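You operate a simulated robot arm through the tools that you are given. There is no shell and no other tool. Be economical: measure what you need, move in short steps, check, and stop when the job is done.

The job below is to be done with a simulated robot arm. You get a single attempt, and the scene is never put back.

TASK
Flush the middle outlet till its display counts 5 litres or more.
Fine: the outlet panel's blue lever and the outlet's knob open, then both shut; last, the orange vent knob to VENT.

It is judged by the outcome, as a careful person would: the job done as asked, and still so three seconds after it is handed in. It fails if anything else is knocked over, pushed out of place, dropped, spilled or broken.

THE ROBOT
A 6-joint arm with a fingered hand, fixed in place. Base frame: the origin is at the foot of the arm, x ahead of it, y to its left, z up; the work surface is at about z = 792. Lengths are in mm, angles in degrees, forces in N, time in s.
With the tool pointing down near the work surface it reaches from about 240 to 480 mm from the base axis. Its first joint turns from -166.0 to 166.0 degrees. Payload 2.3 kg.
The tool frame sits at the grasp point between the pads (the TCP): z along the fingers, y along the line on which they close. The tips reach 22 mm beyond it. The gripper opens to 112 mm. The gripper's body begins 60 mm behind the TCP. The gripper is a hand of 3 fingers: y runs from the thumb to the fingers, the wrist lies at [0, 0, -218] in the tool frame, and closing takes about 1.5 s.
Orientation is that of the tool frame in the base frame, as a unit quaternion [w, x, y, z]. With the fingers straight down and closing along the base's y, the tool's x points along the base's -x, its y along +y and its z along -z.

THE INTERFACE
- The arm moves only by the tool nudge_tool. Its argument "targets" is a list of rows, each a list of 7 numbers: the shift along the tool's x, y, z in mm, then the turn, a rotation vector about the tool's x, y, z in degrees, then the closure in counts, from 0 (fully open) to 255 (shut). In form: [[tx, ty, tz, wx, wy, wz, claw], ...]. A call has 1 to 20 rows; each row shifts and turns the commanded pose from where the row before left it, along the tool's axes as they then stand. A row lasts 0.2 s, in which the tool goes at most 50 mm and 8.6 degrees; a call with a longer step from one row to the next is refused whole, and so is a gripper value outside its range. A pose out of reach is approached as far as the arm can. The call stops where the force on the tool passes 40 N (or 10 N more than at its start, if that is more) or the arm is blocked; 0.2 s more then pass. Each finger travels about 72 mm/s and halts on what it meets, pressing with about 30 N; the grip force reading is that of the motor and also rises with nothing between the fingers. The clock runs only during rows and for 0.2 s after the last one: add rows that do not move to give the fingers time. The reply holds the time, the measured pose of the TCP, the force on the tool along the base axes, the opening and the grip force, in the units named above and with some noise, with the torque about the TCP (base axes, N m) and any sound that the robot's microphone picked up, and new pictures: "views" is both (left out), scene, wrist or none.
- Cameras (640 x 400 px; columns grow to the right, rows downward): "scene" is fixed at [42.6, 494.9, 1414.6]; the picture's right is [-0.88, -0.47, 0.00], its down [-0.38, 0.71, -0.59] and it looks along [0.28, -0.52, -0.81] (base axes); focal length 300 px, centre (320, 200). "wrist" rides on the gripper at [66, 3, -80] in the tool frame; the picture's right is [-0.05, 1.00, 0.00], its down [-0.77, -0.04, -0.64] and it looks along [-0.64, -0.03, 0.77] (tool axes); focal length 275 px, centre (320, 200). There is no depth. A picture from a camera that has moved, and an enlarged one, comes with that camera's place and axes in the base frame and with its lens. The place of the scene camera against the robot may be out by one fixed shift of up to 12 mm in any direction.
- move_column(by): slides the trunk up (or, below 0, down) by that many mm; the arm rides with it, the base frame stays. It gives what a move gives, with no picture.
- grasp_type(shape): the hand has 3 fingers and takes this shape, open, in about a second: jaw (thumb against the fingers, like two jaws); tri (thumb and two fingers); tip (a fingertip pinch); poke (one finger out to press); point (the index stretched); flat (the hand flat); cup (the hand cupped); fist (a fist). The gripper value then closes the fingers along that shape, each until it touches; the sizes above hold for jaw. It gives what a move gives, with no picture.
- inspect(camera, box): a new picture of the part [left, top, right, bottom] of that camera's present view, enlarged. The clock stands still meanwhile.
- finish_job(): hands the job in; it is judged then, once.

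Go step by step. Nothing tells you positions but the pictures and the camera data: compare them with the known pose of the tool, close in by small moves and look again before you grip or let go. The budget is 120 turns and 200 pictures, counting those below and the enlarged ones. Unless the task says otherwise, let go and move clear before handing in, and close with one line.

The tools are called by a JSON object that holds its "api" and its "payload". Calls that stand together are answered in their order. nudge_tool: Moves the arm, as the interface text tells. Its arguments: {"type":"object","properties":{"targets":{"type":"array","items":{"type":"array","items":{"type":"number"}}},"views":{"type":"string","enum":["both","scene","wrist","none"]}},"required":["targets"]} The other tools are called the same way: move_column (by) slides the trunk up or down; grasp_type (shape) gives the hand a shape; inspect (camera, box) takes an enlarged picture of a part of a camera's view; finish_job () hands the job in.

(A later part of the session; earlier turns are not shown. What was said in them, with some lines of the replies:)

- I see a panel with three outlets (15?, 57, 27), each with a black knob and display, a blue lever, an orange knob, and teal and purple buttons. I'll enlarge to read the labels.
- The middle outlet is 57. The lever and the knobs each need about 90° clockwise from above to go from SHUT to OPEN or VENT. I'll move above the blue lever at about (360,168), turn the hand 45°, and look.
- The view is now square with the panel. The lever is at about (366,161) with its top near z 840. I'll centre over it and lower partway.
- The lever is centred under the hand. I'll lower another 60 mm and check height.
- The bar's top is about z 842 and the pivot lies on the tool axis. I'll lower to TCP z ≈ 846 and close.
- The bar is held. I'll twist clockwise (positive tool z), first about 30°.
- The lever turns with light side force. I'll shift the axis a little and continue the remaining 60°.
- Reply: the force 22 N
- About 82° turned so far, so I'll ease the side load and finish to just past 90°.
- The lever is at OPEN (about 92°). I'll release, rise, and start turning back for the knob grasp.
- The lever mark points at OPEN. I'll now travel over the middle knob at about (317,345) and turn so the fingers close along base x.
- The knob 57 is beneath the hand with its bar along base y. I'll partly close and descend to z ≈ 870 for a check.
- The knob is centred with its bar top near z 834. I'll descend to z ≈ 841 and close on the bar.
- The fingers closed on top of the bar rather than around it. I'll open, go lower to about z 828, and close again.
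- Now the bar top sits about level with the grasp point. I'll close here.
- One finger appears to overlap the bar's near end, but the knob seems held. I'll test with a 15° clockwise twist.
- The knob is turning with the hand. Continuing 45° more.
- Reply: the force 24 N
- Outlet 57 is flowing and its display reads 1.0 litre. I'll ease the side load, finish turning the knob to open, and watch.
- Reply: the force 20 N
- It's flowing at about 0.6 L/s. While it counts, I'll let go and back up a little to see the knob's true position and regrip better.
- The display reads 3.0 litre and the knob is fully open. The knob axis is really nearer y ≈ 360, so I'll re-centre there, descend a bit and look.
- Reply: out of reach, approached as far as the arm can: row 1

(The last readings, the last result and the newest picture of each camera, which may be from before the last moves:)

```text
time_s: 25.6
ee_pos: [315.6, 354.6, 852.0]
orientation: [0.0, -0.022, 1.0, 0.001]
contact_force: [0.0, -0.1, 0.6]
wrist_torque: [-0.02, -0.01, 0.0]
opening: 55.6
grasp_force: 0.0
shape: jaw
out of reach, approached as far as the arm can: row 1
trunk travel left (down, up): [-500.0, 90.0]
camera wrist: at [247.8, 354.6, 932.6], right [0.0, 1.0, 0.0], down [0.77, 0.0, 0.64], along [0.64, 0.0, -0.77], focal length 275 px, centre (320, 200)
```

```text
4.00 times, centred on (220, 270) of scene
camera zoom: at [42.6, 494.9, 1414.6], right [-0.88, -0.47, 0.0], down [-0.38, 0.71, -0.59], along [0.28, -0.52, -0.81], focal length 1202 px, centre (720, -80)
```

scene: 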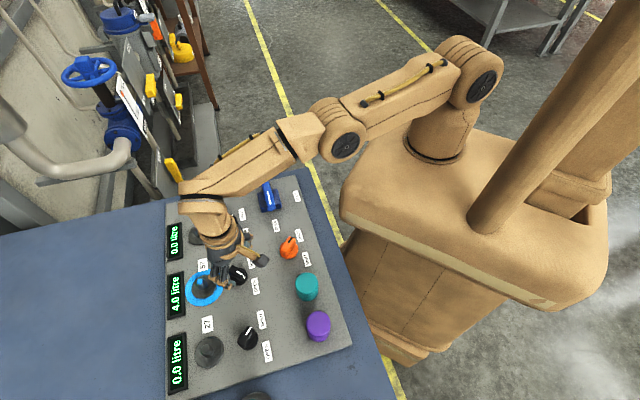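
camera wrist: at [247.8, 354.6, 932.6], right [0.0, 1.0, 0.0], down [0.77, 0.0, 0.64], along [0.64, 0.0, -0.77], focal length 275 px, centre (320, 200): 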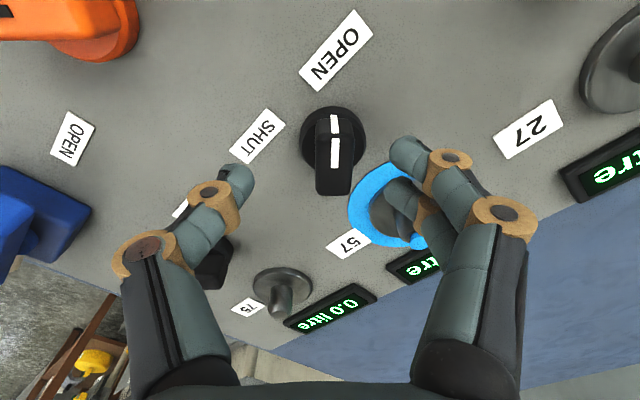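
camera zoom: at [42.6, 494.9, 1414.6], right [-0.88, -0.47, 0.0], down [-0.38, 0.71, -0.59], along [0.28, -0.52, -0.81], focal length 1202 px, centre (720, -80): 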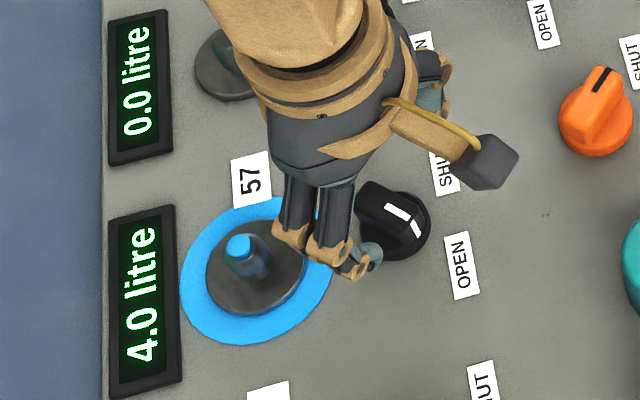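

The display is at 4.0 litre. I'm at the arm's reach, so I'll lean the fingers out about 5° and descend to z ≈ 826 (the panel surface is near 790), then close on the bar.

{"api": "nudge_tool", "payload": {"targets": [[0, 0, 0, -5, 0, 0, 130], [0, 0, 9, 0, 0, 0, 130], [0, 0, 9, 0, 0, 0, 130], [0, 0, 7, 0, 0, 0, 130]]}}

{"api": "inspect", "payload": {"camera": "scene", "box": [160, 220, 280, 320]}}

```text
time_s: 26.6
ee_pos: [314.5, 357.5, 827.7]
orientation: [-0.001, -0.022, 0.999, 0.043]
contact_force: [-0.3, -0.3, 0.2]
wrist_torque: [0.01, 0.0, -0.02]
opening: 55.3
grasp_force: 0.1
shape: jaw
trunk travel left (down, up): [-500.0, 90.0]
camera wrist: at [247.8, 350.3, 908.0], right [0.0, 1.0, 0.09], down [0.77, -0.06, 0.63], along [0.63, 0.07, -0.77], focal length 275 px, centre (320, 200)
```

scene: 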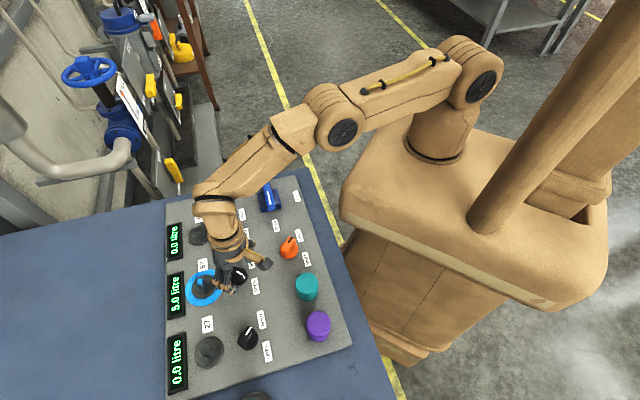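
wrist: 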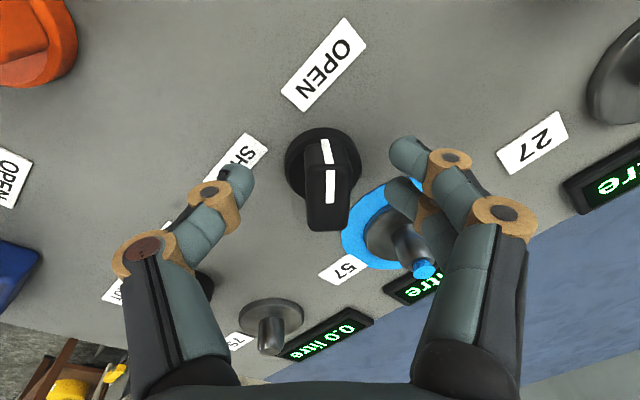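

```text
4.00 times, centred on (220, 270) of scene
camera zoom: at [42.6, 494.9, 1414.6], right [-0.88, -0.47, 0.0], down [-0.38, 0.71, -0.59], along [0.28, -0.52, -0.81], focal length 1202 px, centre (720, -80)
```

zoom: 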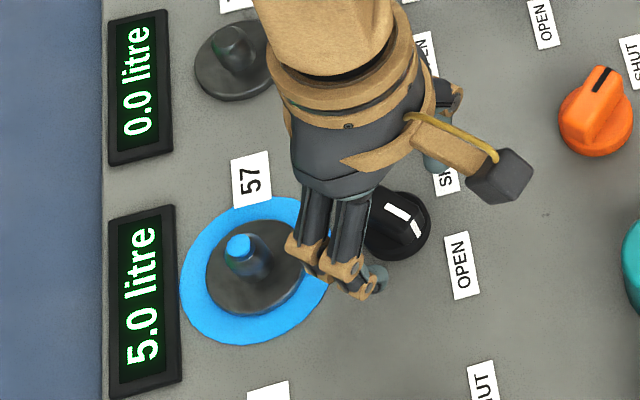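

The count is 5.0 litre and still running. I'll close on the bar and start turning counter-clockwise to SHUT.

{"api": "nudge_tool", "payload": {"targets": [[0, 0, 0, 0, 0, 0, 180], [0, 0, 0, 0, 0, 0, 255], [0, 0, 0, 0, 0, 0, 255], [0, 0, 0, 0, 0, 0, 255], [0, 0, 0, 0, 0, -7.5, 255], [0, 0, 0, 0, 0, -7.5, 255], [0, 0, 0, 0, 0, -7.5, 255]]}}

{"api": "inspect", "payload": {"camera": "scene", "box": [160, 220, 280, 320]}}

```text
time_s: 28.2
ee_pos: [315.9, 356.1, 828.1]
orientation: [0.008, -0.218, 0.975, 0.044]
contact_force: [8.3, -6.3, 7.8]
wrist_torque: [-0.45, -0.3, -0.06]
opening: 13.6
grasp_force: 29.9
shape: jaw
trunk travel left (down, up): [-500.0, 90.0]
camera wrist: at [253.8, 323.9, 905.7], right [-0.38, 0.92, 0.08], down [0.72, 0.24, 0.66], along [0.59, 0.31, -0.75], focal length 275 px, centre (320, 200)
```

scene: 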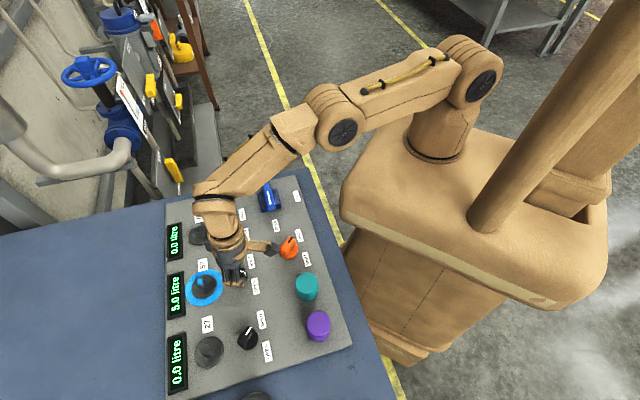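
wrist: 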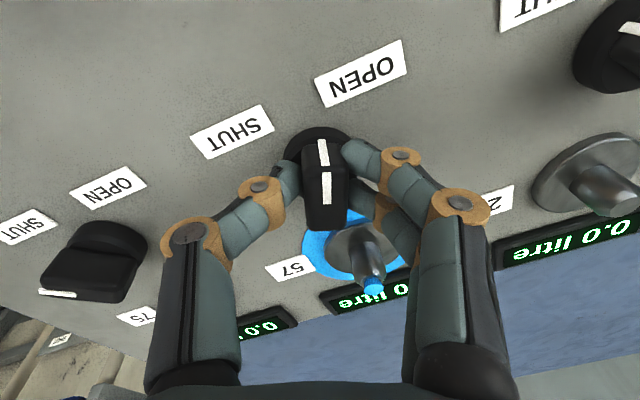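

```text
4.00 times, centred on (220, 270) of scene
camera zoom: at [42.6, 494.9, 1414.6], right [-0.88, -0.47, 0.0], down [-0.38, 0.71, -0.59], along [0.28, -0.52, -0.81], focal length 1202 px, centre (720, -80)
```

zoom: 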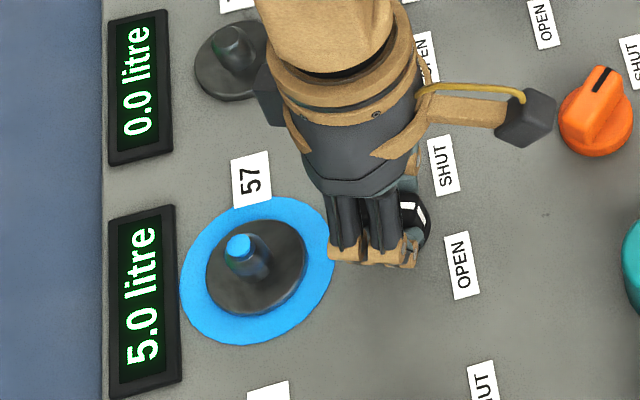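

The grip is good now. The display still reads 5.0, so I'll hold for a second to see whether it climbs and get clear margin.

{"api": "nudge_tool", "payload": {"targets": [[0, 0, 0, 0, 0, 0, 255], [0, 0, 0, 0, 0, 0, 255], [0, 0, 0, 0, 0, 0, 255], [0, 0, 0, 0, 0, 0, 255]], "views": "none"}}

{"api": "inspect", "payload": {"camera": "scene", "box": [160, 220, 280, 320]}}

```text
time_s: 29.2
ee_pos: [316.6, 356.4, 829.0]
orientation: [0.008, -0.215, 0.976, 0.043]
contact_force: [11.4, -6.1, 11.8]
wrist_torque: [-0.51, -0.46, -0.07]
opening: 13.7
grasp_force: 29.8
shape: jaw
trunk travel left (down, up): [-500.0, 90.0]
```

```text
4.00 times, centred on (220, 270) of scene
camera zoom: at [42.6, 494.9, 1414.6], right [-0.88, -0.47, 0.0], down [-0.38, 0.71, -0.59], along [0.28, -0.52, -0.81], focal length 1202 px, centre (720, -80)
```

zoom: 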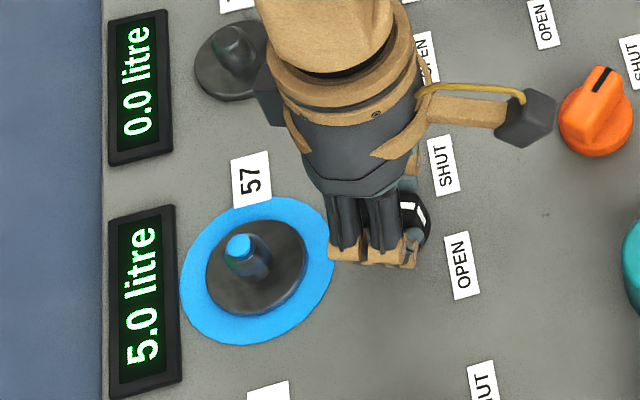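

The display seems to top out at 5.0 while still flowing, so the count is met. I'll turn the knob on to SHUT.

{"api": "nudge_tool", "payload": {"targets": [[0, 0, 0, 0, 0, -7.5, 255], [0, 0, 0, 0, 0, -7.5, 255], [0, 0, 0, 0, 0, -7.5, 255], [0, 0, 0, 0, 0, -7.5, 255], [0, 0, 0, 0, 0, -7.5, 255]]}}

```text
time_s: 30.4
ee_pos: [315.0, 357.2, 827.3]
orientation: [0.021, -0.519, 0.854, 0.039]
contact_force: [14.3, -6.8, 11.9]
wrist_torque: [-0.34, -0.69, -0.1]
opening: 13.9
grasp_force: 29.8
shape: jaw
trunk travel left (down, up): [-500.0, 90.0]
camera wrist: at [282.2, 291.8, 902.4], right [-0.87, 0.5, 0.05], down [0.39, 0.61, 0.69], along [0.31, 0.62, -0.72], focal length 275 px, centre (320, 200)
```

scene: 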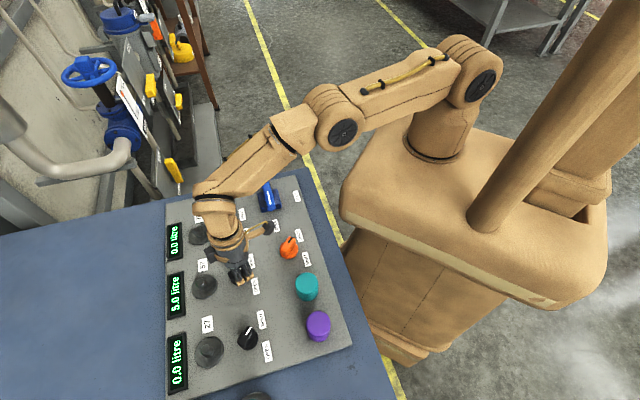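
wrist: 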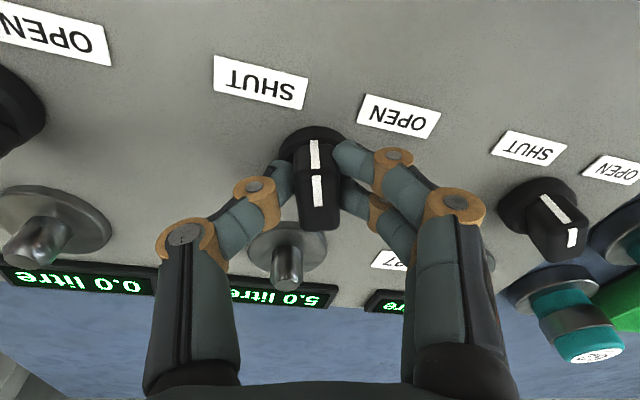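

Flow has stopped. I'll finish the last 30° to SHUT.

{"api": "nudge_tool", "payload": {"targets": [[0, 0, 0, 0, 0, -7.5, 255], [0, 0, 0, 0, 0, -7.5, 255], [0, 0, 0, 0, 0, -7.5, 255], [0, 0, 0, 0, 0, -7.5, 255], [0, 0, 0, 0, 0, 0, 255]], "views": "wrist"}}

```text
time_s: 31.6
ee_pos: [315.4, 355.0, 826.0]
orientation: [-0.03, 0.722, -0.69, -0.033]
contact_force: [16.1, -10.7, 8.9]
wrist_torque: [-0.26, -0.71, -0.5]
opening: 13.3
grasp_force: 29.6
shape: jaw
trunk travel left (down, up): [-500.0, 90.0]
camera wrist: at [315.6, 281.7, 901.0], right [-1.0, 0.0, 0.01], down [0.01, 0.71, 0.7], along [0.0, 0.7, -0.71], focal length 275 px, centre (320, 200)
```

wrist: 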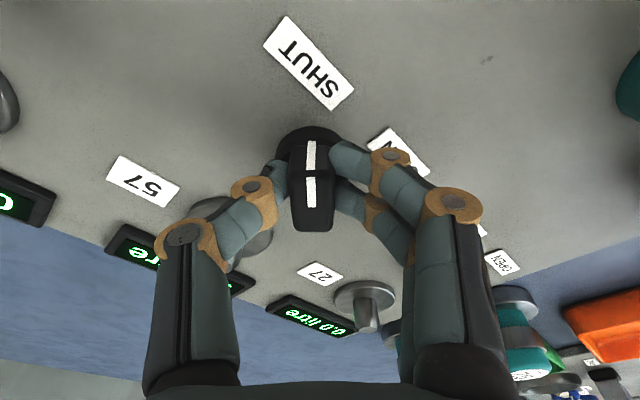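

Knob 57 is at SHUT against its stop. I'll release, rise, and undo the tilt.

{"api": "nudge_tool", "payload": {"targets": [[0, 0, 0, 0, 0, 0, 120], [0, 0, 0, 0, 0, 0, 110], [0, 0, 0, 0, 0, 0, 110], [0, 0, 0, 0, 0, 0, 110], [0, 0, -25, 0, 0, 0, 110], [0, 0, -25, 0, 0, 0, 110], [0, 0, -25, 0, 0, 0, 60], [0, 0, -25, 0, 0, 0, 0], [0, 0, -10, 0, 5, 0, 0]]}}

{"api": "inspect", "payload": {"camera": "scene", "box": [160, 220, 280, 320]}}

```text
time_s: 33.6
ee_pos: [316.7, 348.0, 936.4]
orientation: [0.001, 0.722, -0.692, 0.001]
contact_force: [0.2, 0.9, -0.4]
wrist_torque: [0.0, -0.01, -0.03]
opening: 111.9
grasp_force: 0.1
shape: jaw
trunk travel left (down, up): [-500.0, 90.0]
camera wrist: at [315.2, 281.2, 1016.6], right [-1.0, 0.0, 0.0], down [0.0, 0.77, 0.63], along [0.0, 0.63, -0.77], focal length 275 px, centre (320, 200)
```

scene: 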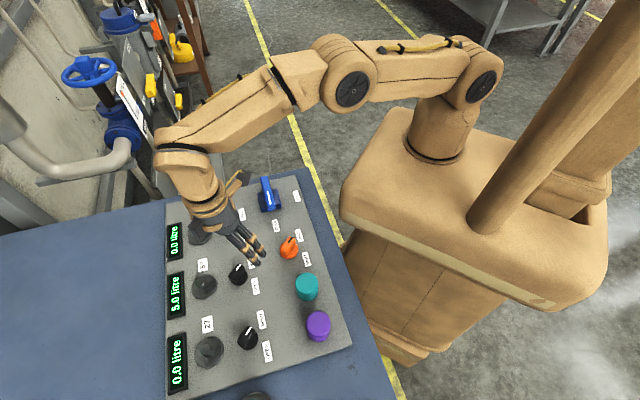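
wrist: 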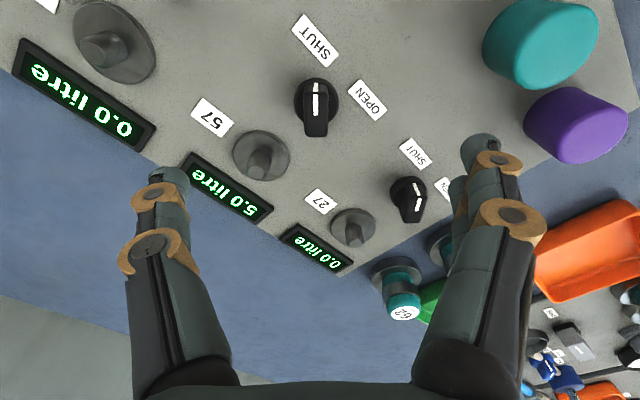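

```text
4.00 times, centred on (220, 270) of scene
camera zoom: at [42.6, 494.9, 1414.6], right [-0.88, -0.47, 0.0], down [-0.38, 0.71, -0.59], along [0.28, -0.52, -0.81], focal length 1202 px, centre (720, -80)
```

zoom: 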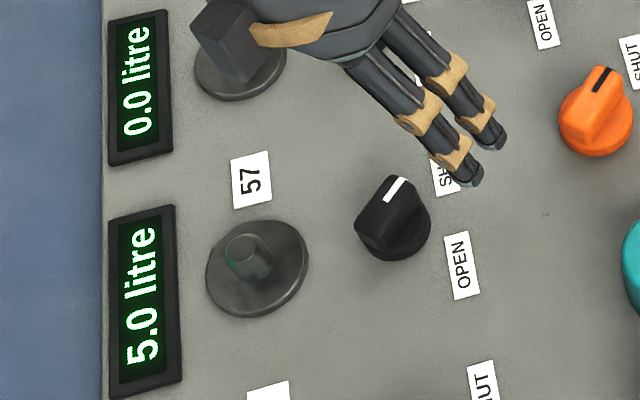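

Knob 57 is shut and the display reads 5.0 litre. I'll travel back over the blue lever at about (365,167) and turn the hand to close along 45°.

{"api": "nudge_tool", "payload": {"targets": [[30.4, -6.87, 0, 0, 0, 0, 0], [30.4, -6.87, 0, 0, 0, 0, 0], [30.4, -6.87, 0, 0, 0, 0, 0], [30.4, -6.87, 0, 0, 0, 0, 0], [30.4, -6.87, 0, 0, 0, 0, 0], [30.4, -6.87, 0, 0, 0, 0, 0], [0, 0, 0, 0, 0, 8.4, 0], [0, 0, 0, 0, 0, 8.4, 0], [0, 0, 0, 0, 0, 8.4, 0], [0, 0, 0, 0, 0, 8.4, 0], [0, 0, 0, 0, 0, 8.4, 0], [0, 0, 0, 0, 0, 8.4, 0], [0, 0, 0, 0, 0, 8.4, 0], [0, 0, 0, 0, 0, 8.4, 0], [0, 0, 0, 0, 0, 8.4, 0], [0, 0, 0, 0, 0, 8.4, 0], [0, 0, 0, 0, 0, 8.4, 0], [0, 0, 0, 0, 0, 8.4, 0], [0, 0, 0, 0, 0, 8.4, 0], [0, 0, 0, 0, 0, 8.4, 0]], "views": "none"}}

{"api": "nudge_tool", "payload": {"targets": [[0, 0, 0, 0, 0, 6.6, 0], [0, 0, 0, 0, 0, 6.6, 0], [0, 0, 0, 0, 0, 6.6, 0], [0, 0, 20, 0, 0, 0, 0], [0, 0, 20, 0, 0, 0, 0]]}}

```text
time_s: 37.8
ee_pos: [364.2, 168.8, 937.3]
orientation: [0.0, 0.218, 0.976, 0.0]
contact_force: [0.5, 0.6, 0.1]
wrist_torque: [-0.03, 0.0, -0.05]
opening: 112.0
grasp_force: 0.0
shape: jaw
trunk travel left (down, up): [-500.0, 90.0]
```

```text
time_s: 39.0
ee_pos: [362.8, 168.3, 896.4]
orientation: [0.0, 0.382, 0.924, 0.0]
contact_force: [0.0, -1.1, -0.1]
wrist_torque: [-0.02, 0.05, 0.0]
opening: 111.7
grasp_force: 0.1
shape: jaw
trunk travel left (down, up): [-500.0, 90.0]
camera wrist: at [317.5, 216.6, 975.9], right [0.74, 0.67, 0.0], down [0.52, -0.57, 0.64], along [0.43, -0.47, -0.77], focal length 275 px, centre (320, 200)
```

scene: 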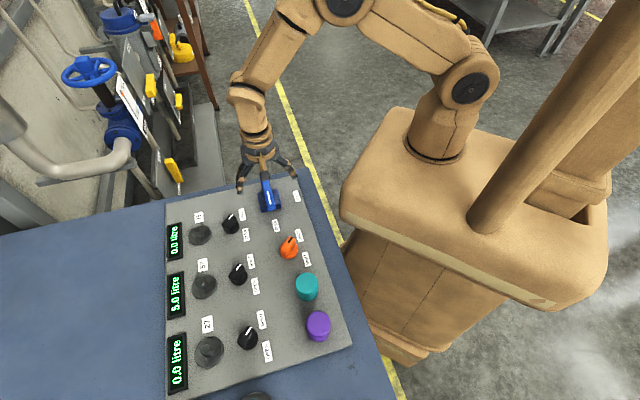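
wrist: 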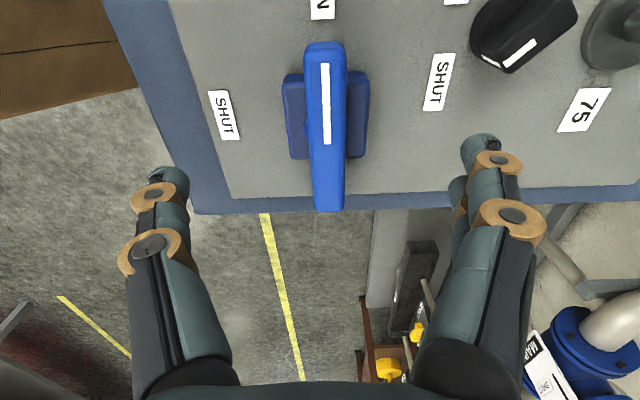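

The lever sits about 4 mm to the right in this view. I'll correct, descend to z 846, close, and begin turning counter-clockwise.

{"api": "nudge_tool", "payload": {"targets": [[-4, 3.5, 20, 0, 0, 0, 0], [0, 0, 20, 0, 0, 0, 0], [0, 0, 10, 0, 0, 0, 60], [0, 0, 0, 0, 0, 0, 160], [0, 0, 0, 0, 0, 0, 255], [0, 0, 0, 0, 0, 0, 255], [0, 0, 0, 0, 0, 0, 255], [0, 0, 0, 0, 0, 0, 255], [0, 0, 0, 0, 0, 0, 255], [0, 0, 0, 0, 0, 0, 255], [0, 0, 0, 0, 0, -7.5, 255], [0, 0, 0, 0, 0, -7.5, 255], [0, 0, 0, 0, 0, -7.5, 255]]}}

```text
time_s: 41.8
ee_pos: [369.8, 168.1, 846.5]
orientation: [0.001, 0.194, 0.981, 0.001]
contact_force: [-2.6, -5.6, -1.6]
wrist_torque: [-0.04, 0.03, -0.1]
opening: 14.3
grasp_force: 30.1
shape: jaw
trunk travel left (down, up): [-500.0, 90.0]
camera wrist: at [308.3, 194.3, 926.7], right [0.42, 0.91, 0.0], down [0.7, -0.33, 0.64], along [0.58, -0.27, -0.77], focal length 275 px, centre (320, 200)
```

scene: 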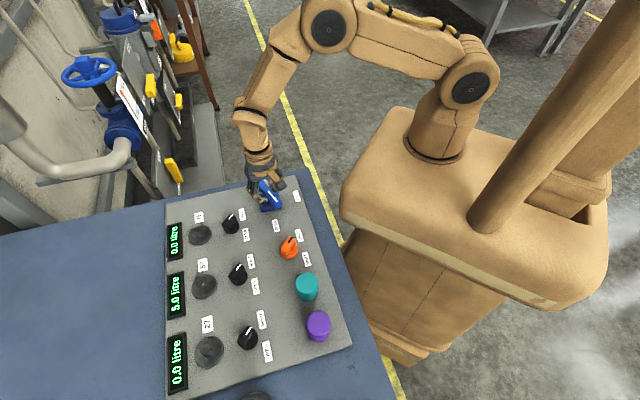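
wrist: 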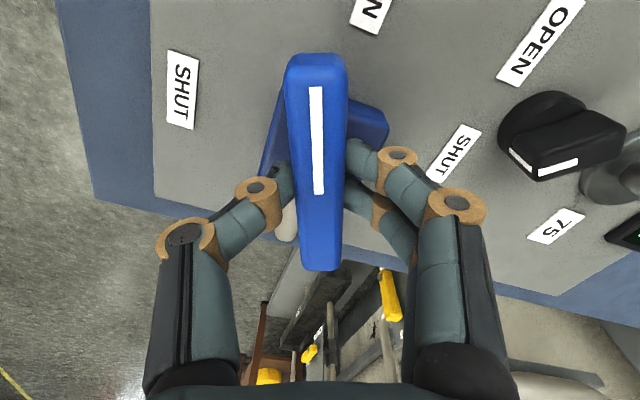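

Turning smoothly with low forces. I'll turn about 68° more to SHUT.

{"api": "nudge_tool", "payload": {"targets": [[0, 0, 0, 0, 0, -7.5, 255], [0, 0, 0, 0, 0, -7.5, 255], [0, 0, 0, 0, 0, -7.5, 255], [0, 0, 0, 0, 0, -7.5, 255], [0, 0, 0, 0, 0, -7.5, 255], [0, 0, 0, 0, 0, -7.5, 255], [0, 0, 0, 0, 0, -7.5, 255], [0, 0, 0, 0, 0, -7.5, 255], [0, 0, 0, 0, 0, -7.5, 255], [0, 0, 0, 0, 0, -2.5, 255], [0, 0, 0, 0, 0, 0, 255]]}}

```text
time_s: 44.2
ee_pos: [370.5, 166.4, 846.4]
orientation: [0.001, -0.404, 0.915, 0.001]
contact_force: [-4.1, -16.7, -3.9]
wrist_torque: [-0.26, 0.07, -0.19]
opening: 14.0
grasp_force: 30.1
shape: jaw
trunk travel left (down, up): [-500.0, 90.0]
camera wrist: at [321.6, 118.0, 926.7], right [-0.71, 0.71, 0.0], down [0.55, 0.54, 0.64], along [0.45, 0.45, -0.77], focal length 275 px, centre (320, 200)
```

scene: 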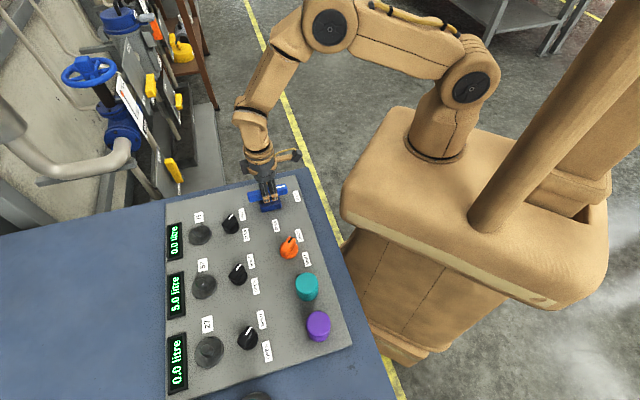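
wrist: 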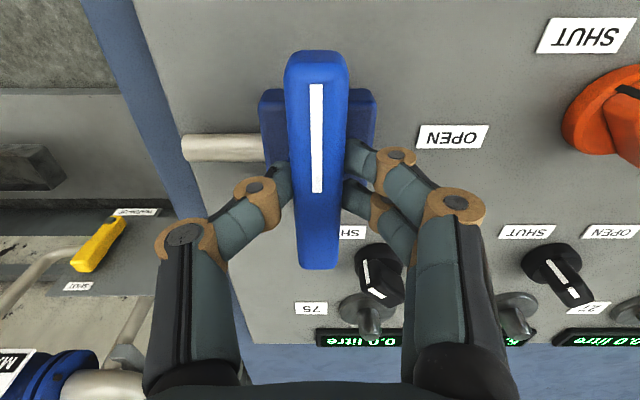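

The lever is back at SHUT. I'll release, rise and travel over the orange vent knob at about (258,255), turning to close along base x.

{"api": "nudge_tool", "payload": {"targets": [[0, 0, 0, 0, 0, 0, 0], [0, 0, 0, 0, 0, 0, 0], [0, 0, 0, 0, 0, 0, 0], [0, 0, 0, 0, 0, 0, 0], [0, 0, 0, 0, 0, 0, 0], [0, 0, -30, 0, 0, 0, 0], [0, 0, -30, 0, 0, 0, 0], [0, 0, -30, 0, 0, 0, 0], [2, 28.5, 0, 0, 0, 0, 0], [2, 28.5, 0, 0, 0, 0, 0], [2, 28.5, 0, 0, 0, 0, 0], [2, 28.5, 0, 0, 0, 0, 0], [2, 28.5, 0, 0, 0, 0, 0], [0, 0, 0, 0, 0, -7.07, 0], [0, 0, 0, 0, 0, -7.07, 0], [0, 0, 0, 0, 0, -7.07, 0], [0, 0, 0, 0, 0, -7.07, 0], [0, 0, 0, 0, 0, -7.07, 0], [0, 0, 0, 0, 0, -7.07, 0]]}}

{"api": "inspect", "payload": {"camera": "scene", "box": [160, 170, 360, 295]}}

```text
time_s: 48.2
ee_pos: [258.2, 256.5, 936.5]
orientation: [0.0, 0.708, -0.706, 0.0]
contact_force: [0.3, -0.1, 0.0]
wrist_torque: [-0.02, 0.01, 0.01]
opening: 111.8
grasp_force: 0.0
shape: jaw
trunk travel left (down, up): [-500.0, 90.0]
camera wrist: at [254.1, 189.5, 1016.8], right [-1.0, 0.04, 0.0], down [0.03, 0.77, 0.64], along [0.03, 0.64, -0.77], focal length 275 px, centre (320, 200)
```

scene: 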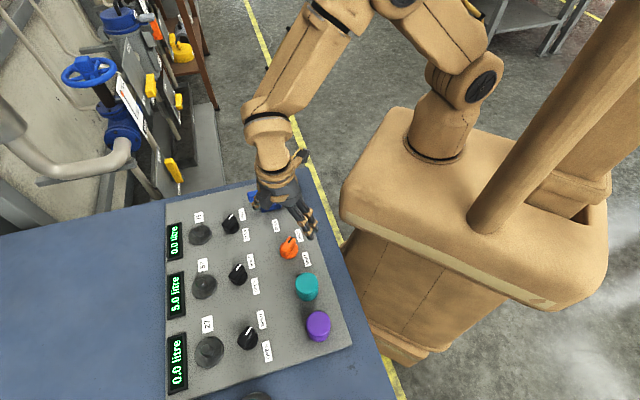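
wrist: 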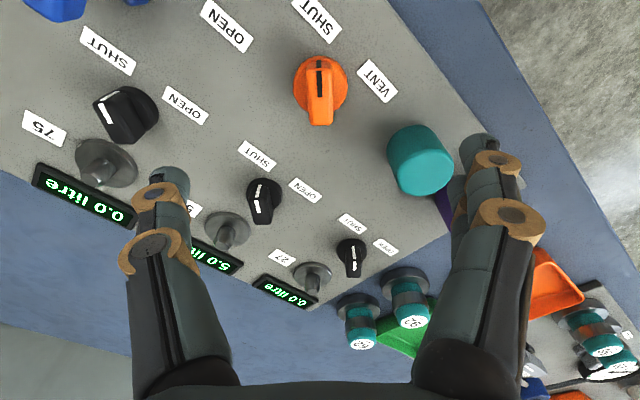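

```text
3.20 times, centred on (260, 232) of scene
camera zoom: at [42.6, 494.9, 1414.6], right [-0.88, -0.47, 0.0], down [-0.38, 0.71, -0.59], along [0.28, -0.52, -0.81], focal length 961 px, centre (512, 96)
```

zoom: 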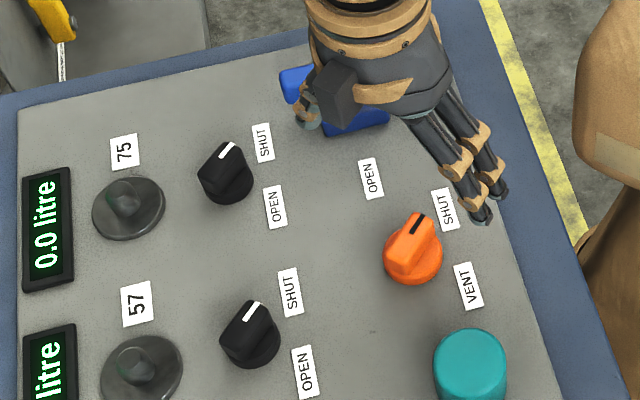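

The orange knob is straight ahead of the hand axis. I'll partly close and descend to z ≈ 860 to check centring.

{"api": "nudge_tool", "payload": {"targets": [[0, 0, 25, 0, 0, 0, 60], [0, 0, 25, 0, 0, 0, 110], [0, 0, 25, 0, 0, 0, 110], [0, 0, 0, 0, 0, 0, 110]]}}

{"api": "inspect", "payload": {"camera": "scene", "box": [230, 190, 350, 290]}}

```text
time_s: 49.2
ee_pos: [256.8, 258.4, 861.0]
orientation: [0.0, 0.707, -0.707, 0.0]
contact_force: [-0.8, 0.9, -0.1]
wrist_torque: [-0.01, 0.0, 0.0]
opening: 64.1
grasp_force: 0.0
shape: jaw
trunk travel left (down, up): [-500.0, 90.0]
camera wrist: at [253.4, 190.6, 942.1], right [-1.0, 0.05, 0.0], down [0.04, 0.77, 0.64], along [0.03, 0.64, -0.77], focal length 275 px, centre (320, 200)
```

scene: 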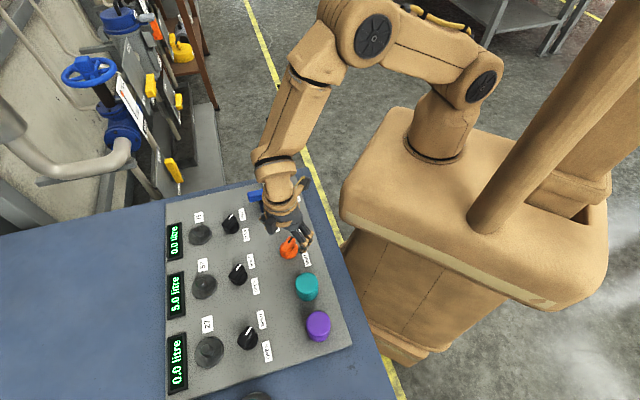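
wrist: 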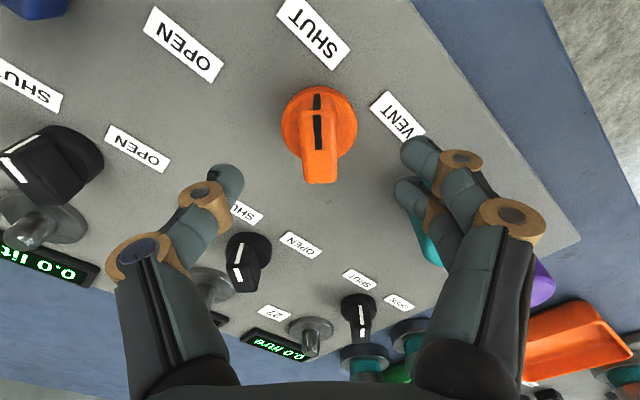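

```text
4.00 times, centred on (290, 240) of scene
camera zoom: at [42.6, 494.9, 1414.6], right [-0.88, -0.47, 0.0], down [-0.38, 0.71, -0.59], along [0.28, -0.52, -0.81], focal length 1202 px, centre (440, 40)
```

zoom: 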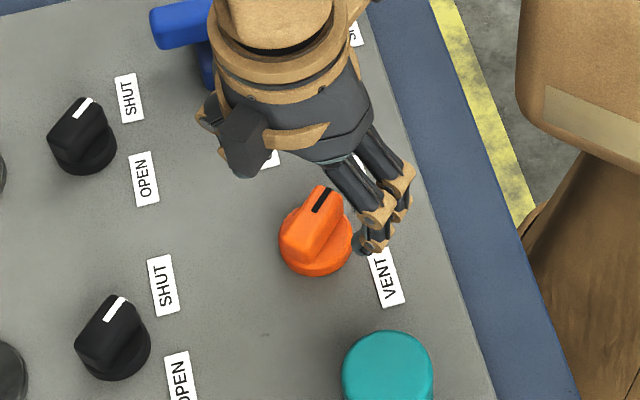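

Centring looks right. I'll descend to z ≈ 829 and check before closing.

{"api": "nudge_tool", "payload": {"targets": [[0, 0, 12, 0, 0, 0, 110], [0, 0, 12, 0, 0, 0, 110], [0, 0, 8, 0, 0, 0, 110]]}}

```text
time_s: 50.0
ee_pos: [257.6, 257.4, 829.2]
orientation: [0.0, 0.707, -0.707, 0.0]
contact_force: [-0.4, 1.6, 0.3]
wrist_torque: [0.0, 0.0, 0.02]
opening: 64.3
grasp_force: 0.1
shape: jaw
trunk travel left (down, up): [-500.0, 90.0]
camera wrist: at [253.9, 190.0, 909.0], right [-1.0, 0.05, 0.0], down [0.04, 0.77, 0.64], along [0.03, 0.64, -0.77], focal length 275 px, centre (320, 200)
```

scene: 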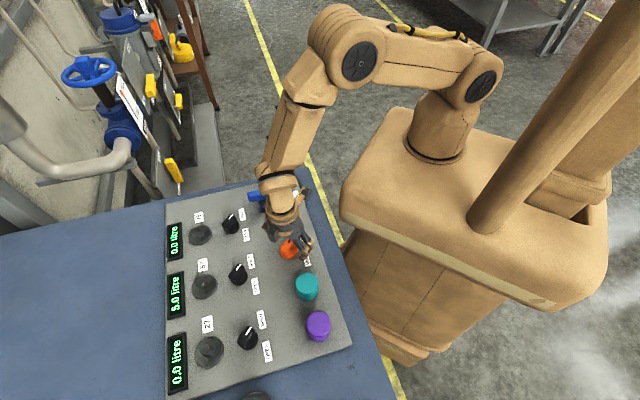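
wrist: 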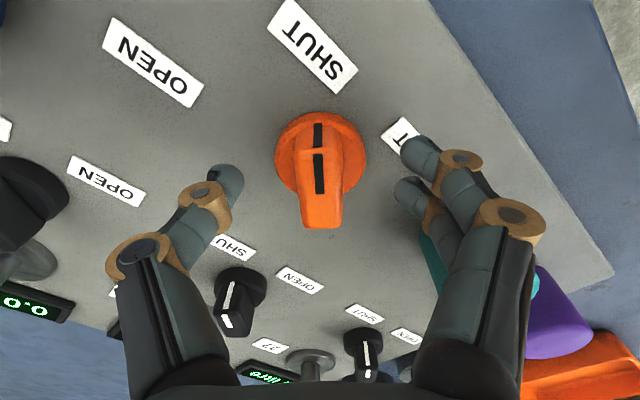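

This matches the earlier good grip picture. I'll close and begin turning clockwise toward VENT.

{"api": "nudge_tool", "payload": {"targets": [[0, 0, 2, 0, 0, 0, 180], [0, 0, 0, 0, 0, 0, 255], [0, 0, 0, 0, 0, 0, 255], [0, 0, 0, 0, 0, 0, 255], [0, 0, 0, 0, 0, 0, 255], [0, 0, 0, 0, 0, 7.5, 255], [0, 0, 0, 0, 0, 7.5, 255], [0, 0, 0, 0, 0, 7.5, 255]]}}

```text
time_s: 51.8
ee_pos: [258.0, 256.6, 826.4]
orientation: [-0.001, -0.555, 0.832, 0.0]
contact_force: [-2.0, 1.1, 1.0]
wrist_torque: [0.03, 0.07, -0.01]
opening: 20.3
grasp_force: 29.4
shape: jaw
trunk travel left (down, up): [-500.0, 90.0]
camera wrist: at [228.6, 195.9, 907.5], right [-0.9, 0.43, 0.0], down [0.33, 0.7, 0.64], along [0.27, 0.57, -0.77], focal length 275 px, centre (320, 200)
```

scene: 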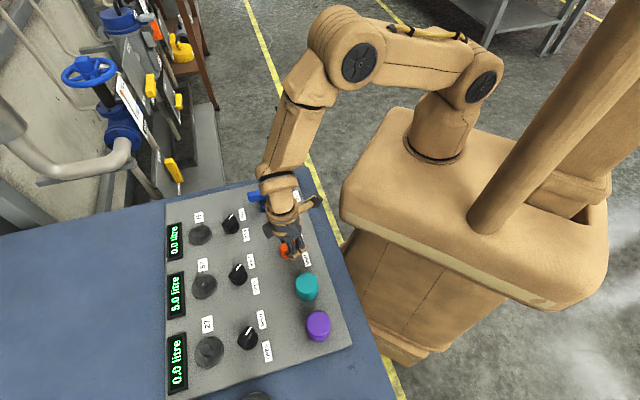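
wrist: 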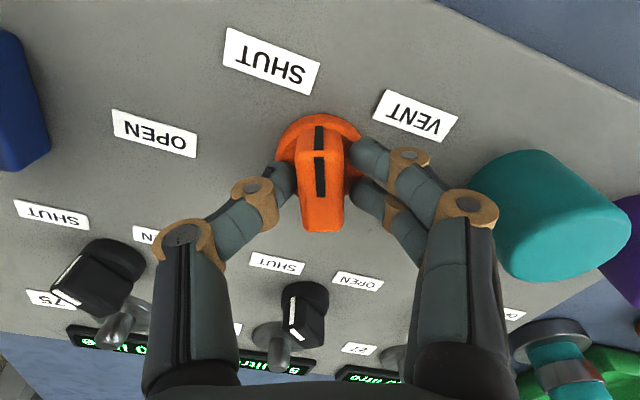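

The grip is firm and the knob follows. I'll turn the remaining 68° to VENT.

{"api": "nudge_tool", "payload": {"targets": [[0, 0, 0, 0, 0, 7.5, 255], [0, 0, 0, 0, 0, 7.5, 255], [0, 0, 0, 0, 0, 7.5, 255], [0, 0, 0, 0, 0, 7.5, 255], [0, 0, 0, 0, 0, 7.5, 255], [0, 0, 0, 0, 0, 7.5, 255], [0, 0, 0, 0, 0, 7.5, 255], [0, 0, 0, 0, 0, 7.5, 255], [0, 0, 0, 0, 0, 7.5, 255], [0, 0, 0, 0, 0, 1.5, 255], [0, 0, 0, 0, 0, 0, 255]]}}

```text
time_s: 54.2
ee_pos: [257.0, 256.8, 827.3]
orientation: [0.001, 0.013, 1.0, 0.0]
contact_force: [-7.9, 1.7, -2.0]
wrist_torque: [0.07, 0.11, 0.09]
opening: 17.2
grasp_force: 29.5
shape: jaw
trunk travel left (down, up): [-500.0, 90.0]
camera wrist: at [190.0, 261.1, 907.6], right [0.07, 1.0, 0.0], down [0.77, -0.06, 0.64], along [0.64, -0.05, -0.77], focal length 275 px, centre (320, 200)
```

scene: 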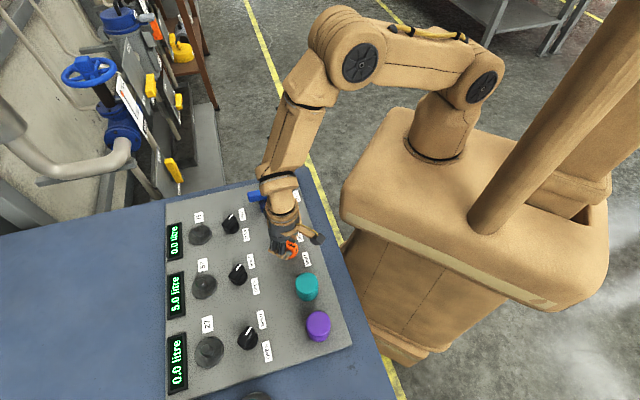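
wrist: 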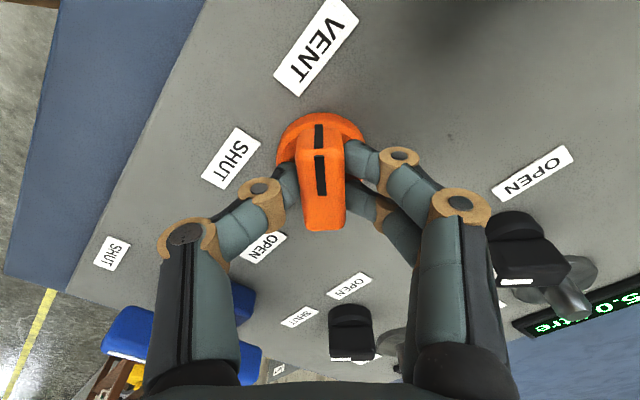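

The orange knob now points to VENT. I'll release, rise clear, and verify everything.

{"api": "nudge_tool", "payload": {"targets": [[0, 0, 0, 0, 0, 0, 120], [0, 0, 0, 0, 0, 0, 100], [0, 0, 0, 0, 0, 0, 100], [0, 0, 0, 0, 0, 0, 100], [0, 0, -25, 0, 0, 0, 100], [0, 0, -30, 0, 0, 0, 50], [0, 0, -40, 0, 0, 0, 0], [0, 0, -40, 0, 0, 0, 0], [0, 0, -40, 0, 0, 0, 0], [0, 0, -40, 0, 0, 0, 0], [0, 0, -20, 0, 0, 0, 0]]}}

{"api": "inspect", "payload": {"camera": "scene", "box": [160, 170, 360, 295]}}

{"api": "inspect", "payload": {"camera": "scene", "box": [160, 275, 360, 400]}}

```text
time_s: 56.6
ee_pos: [257.6, 257.0, 1063.0]
orientation: [0.001, 0.012, 1.0, 0.0]
contact_force: [0.4, -0.3, 0.3]
wrist_torque: [0.0, 0.03, 0.05]
opening: 112.0
grasp_force: 0.1
shape: jaw
trunk travel left (down, up): [-500.0, 90.0]
camera wrist: at [190.8, 260.5, 1142.0], right [0.07, 1.0, 0.0], down [0.77, -0.06, 0.64], along [0.63, -0.05, -0.77], focal length 275 px, centre (320, 200)
```

scene: 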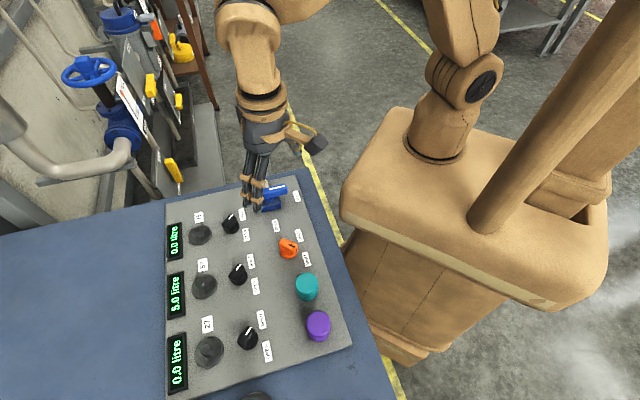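
wrist: 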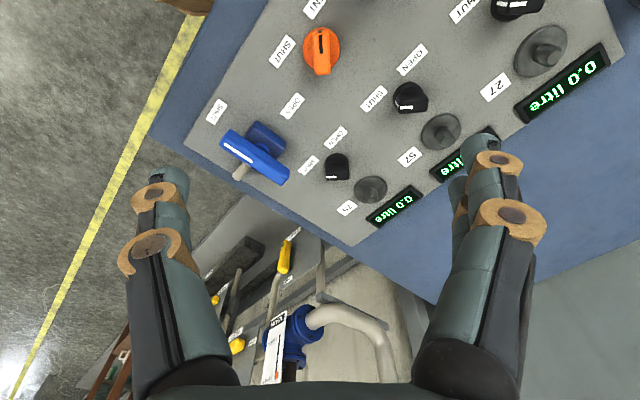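

```text
3.20 times, centred on (260, 232) of scene
camera zoom: at [42.6, 494.9, 1414.6], right [-0.88, -0.47, 0.0], down [-0.38, 0.71, -0.59], along [0.28, -0.52, -0.81], focal length 961 px, centre (512, 96)
```

zoom: 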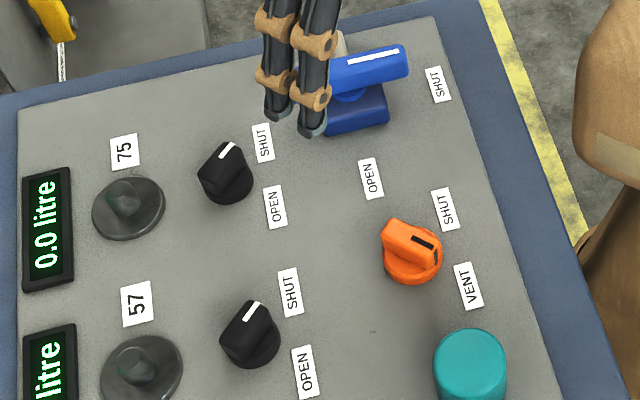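

```text
3.20 times, centred on (260, 338) of scene
camera zoom: at [42.6, 494.9, 1414.6], right [-0.88, -0.47, 0.0], down [-0.38, 0.71, -0.59], along [0.28, -0.52, -0.81], focal length 961 px, centre (512, -240)
```

zoom: 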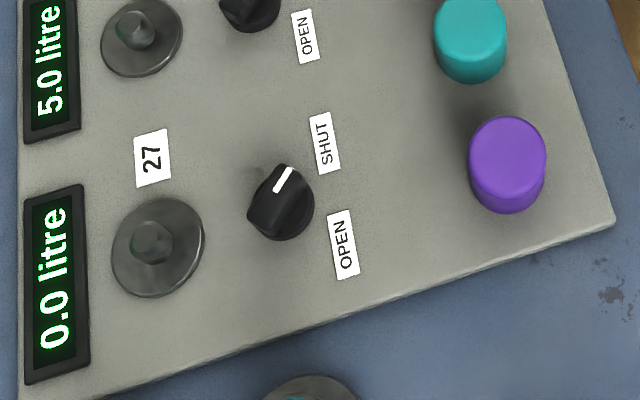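

The middle display reads 5.0 litre with no flow. The lever and knob 57 are at SHUT, the orange knob is at VENT, and the other controls look as they did at the start, so I'm handing the job in.

{"api": "finish_job", "payload": {}}

```text
The job is handed in.
```

I flushed the middle outlet (57) until its display read 5.0 litre, then shut its knob and the blue lever. Last, I turned the orange knob to VENT, and the arm is clear of the panel.
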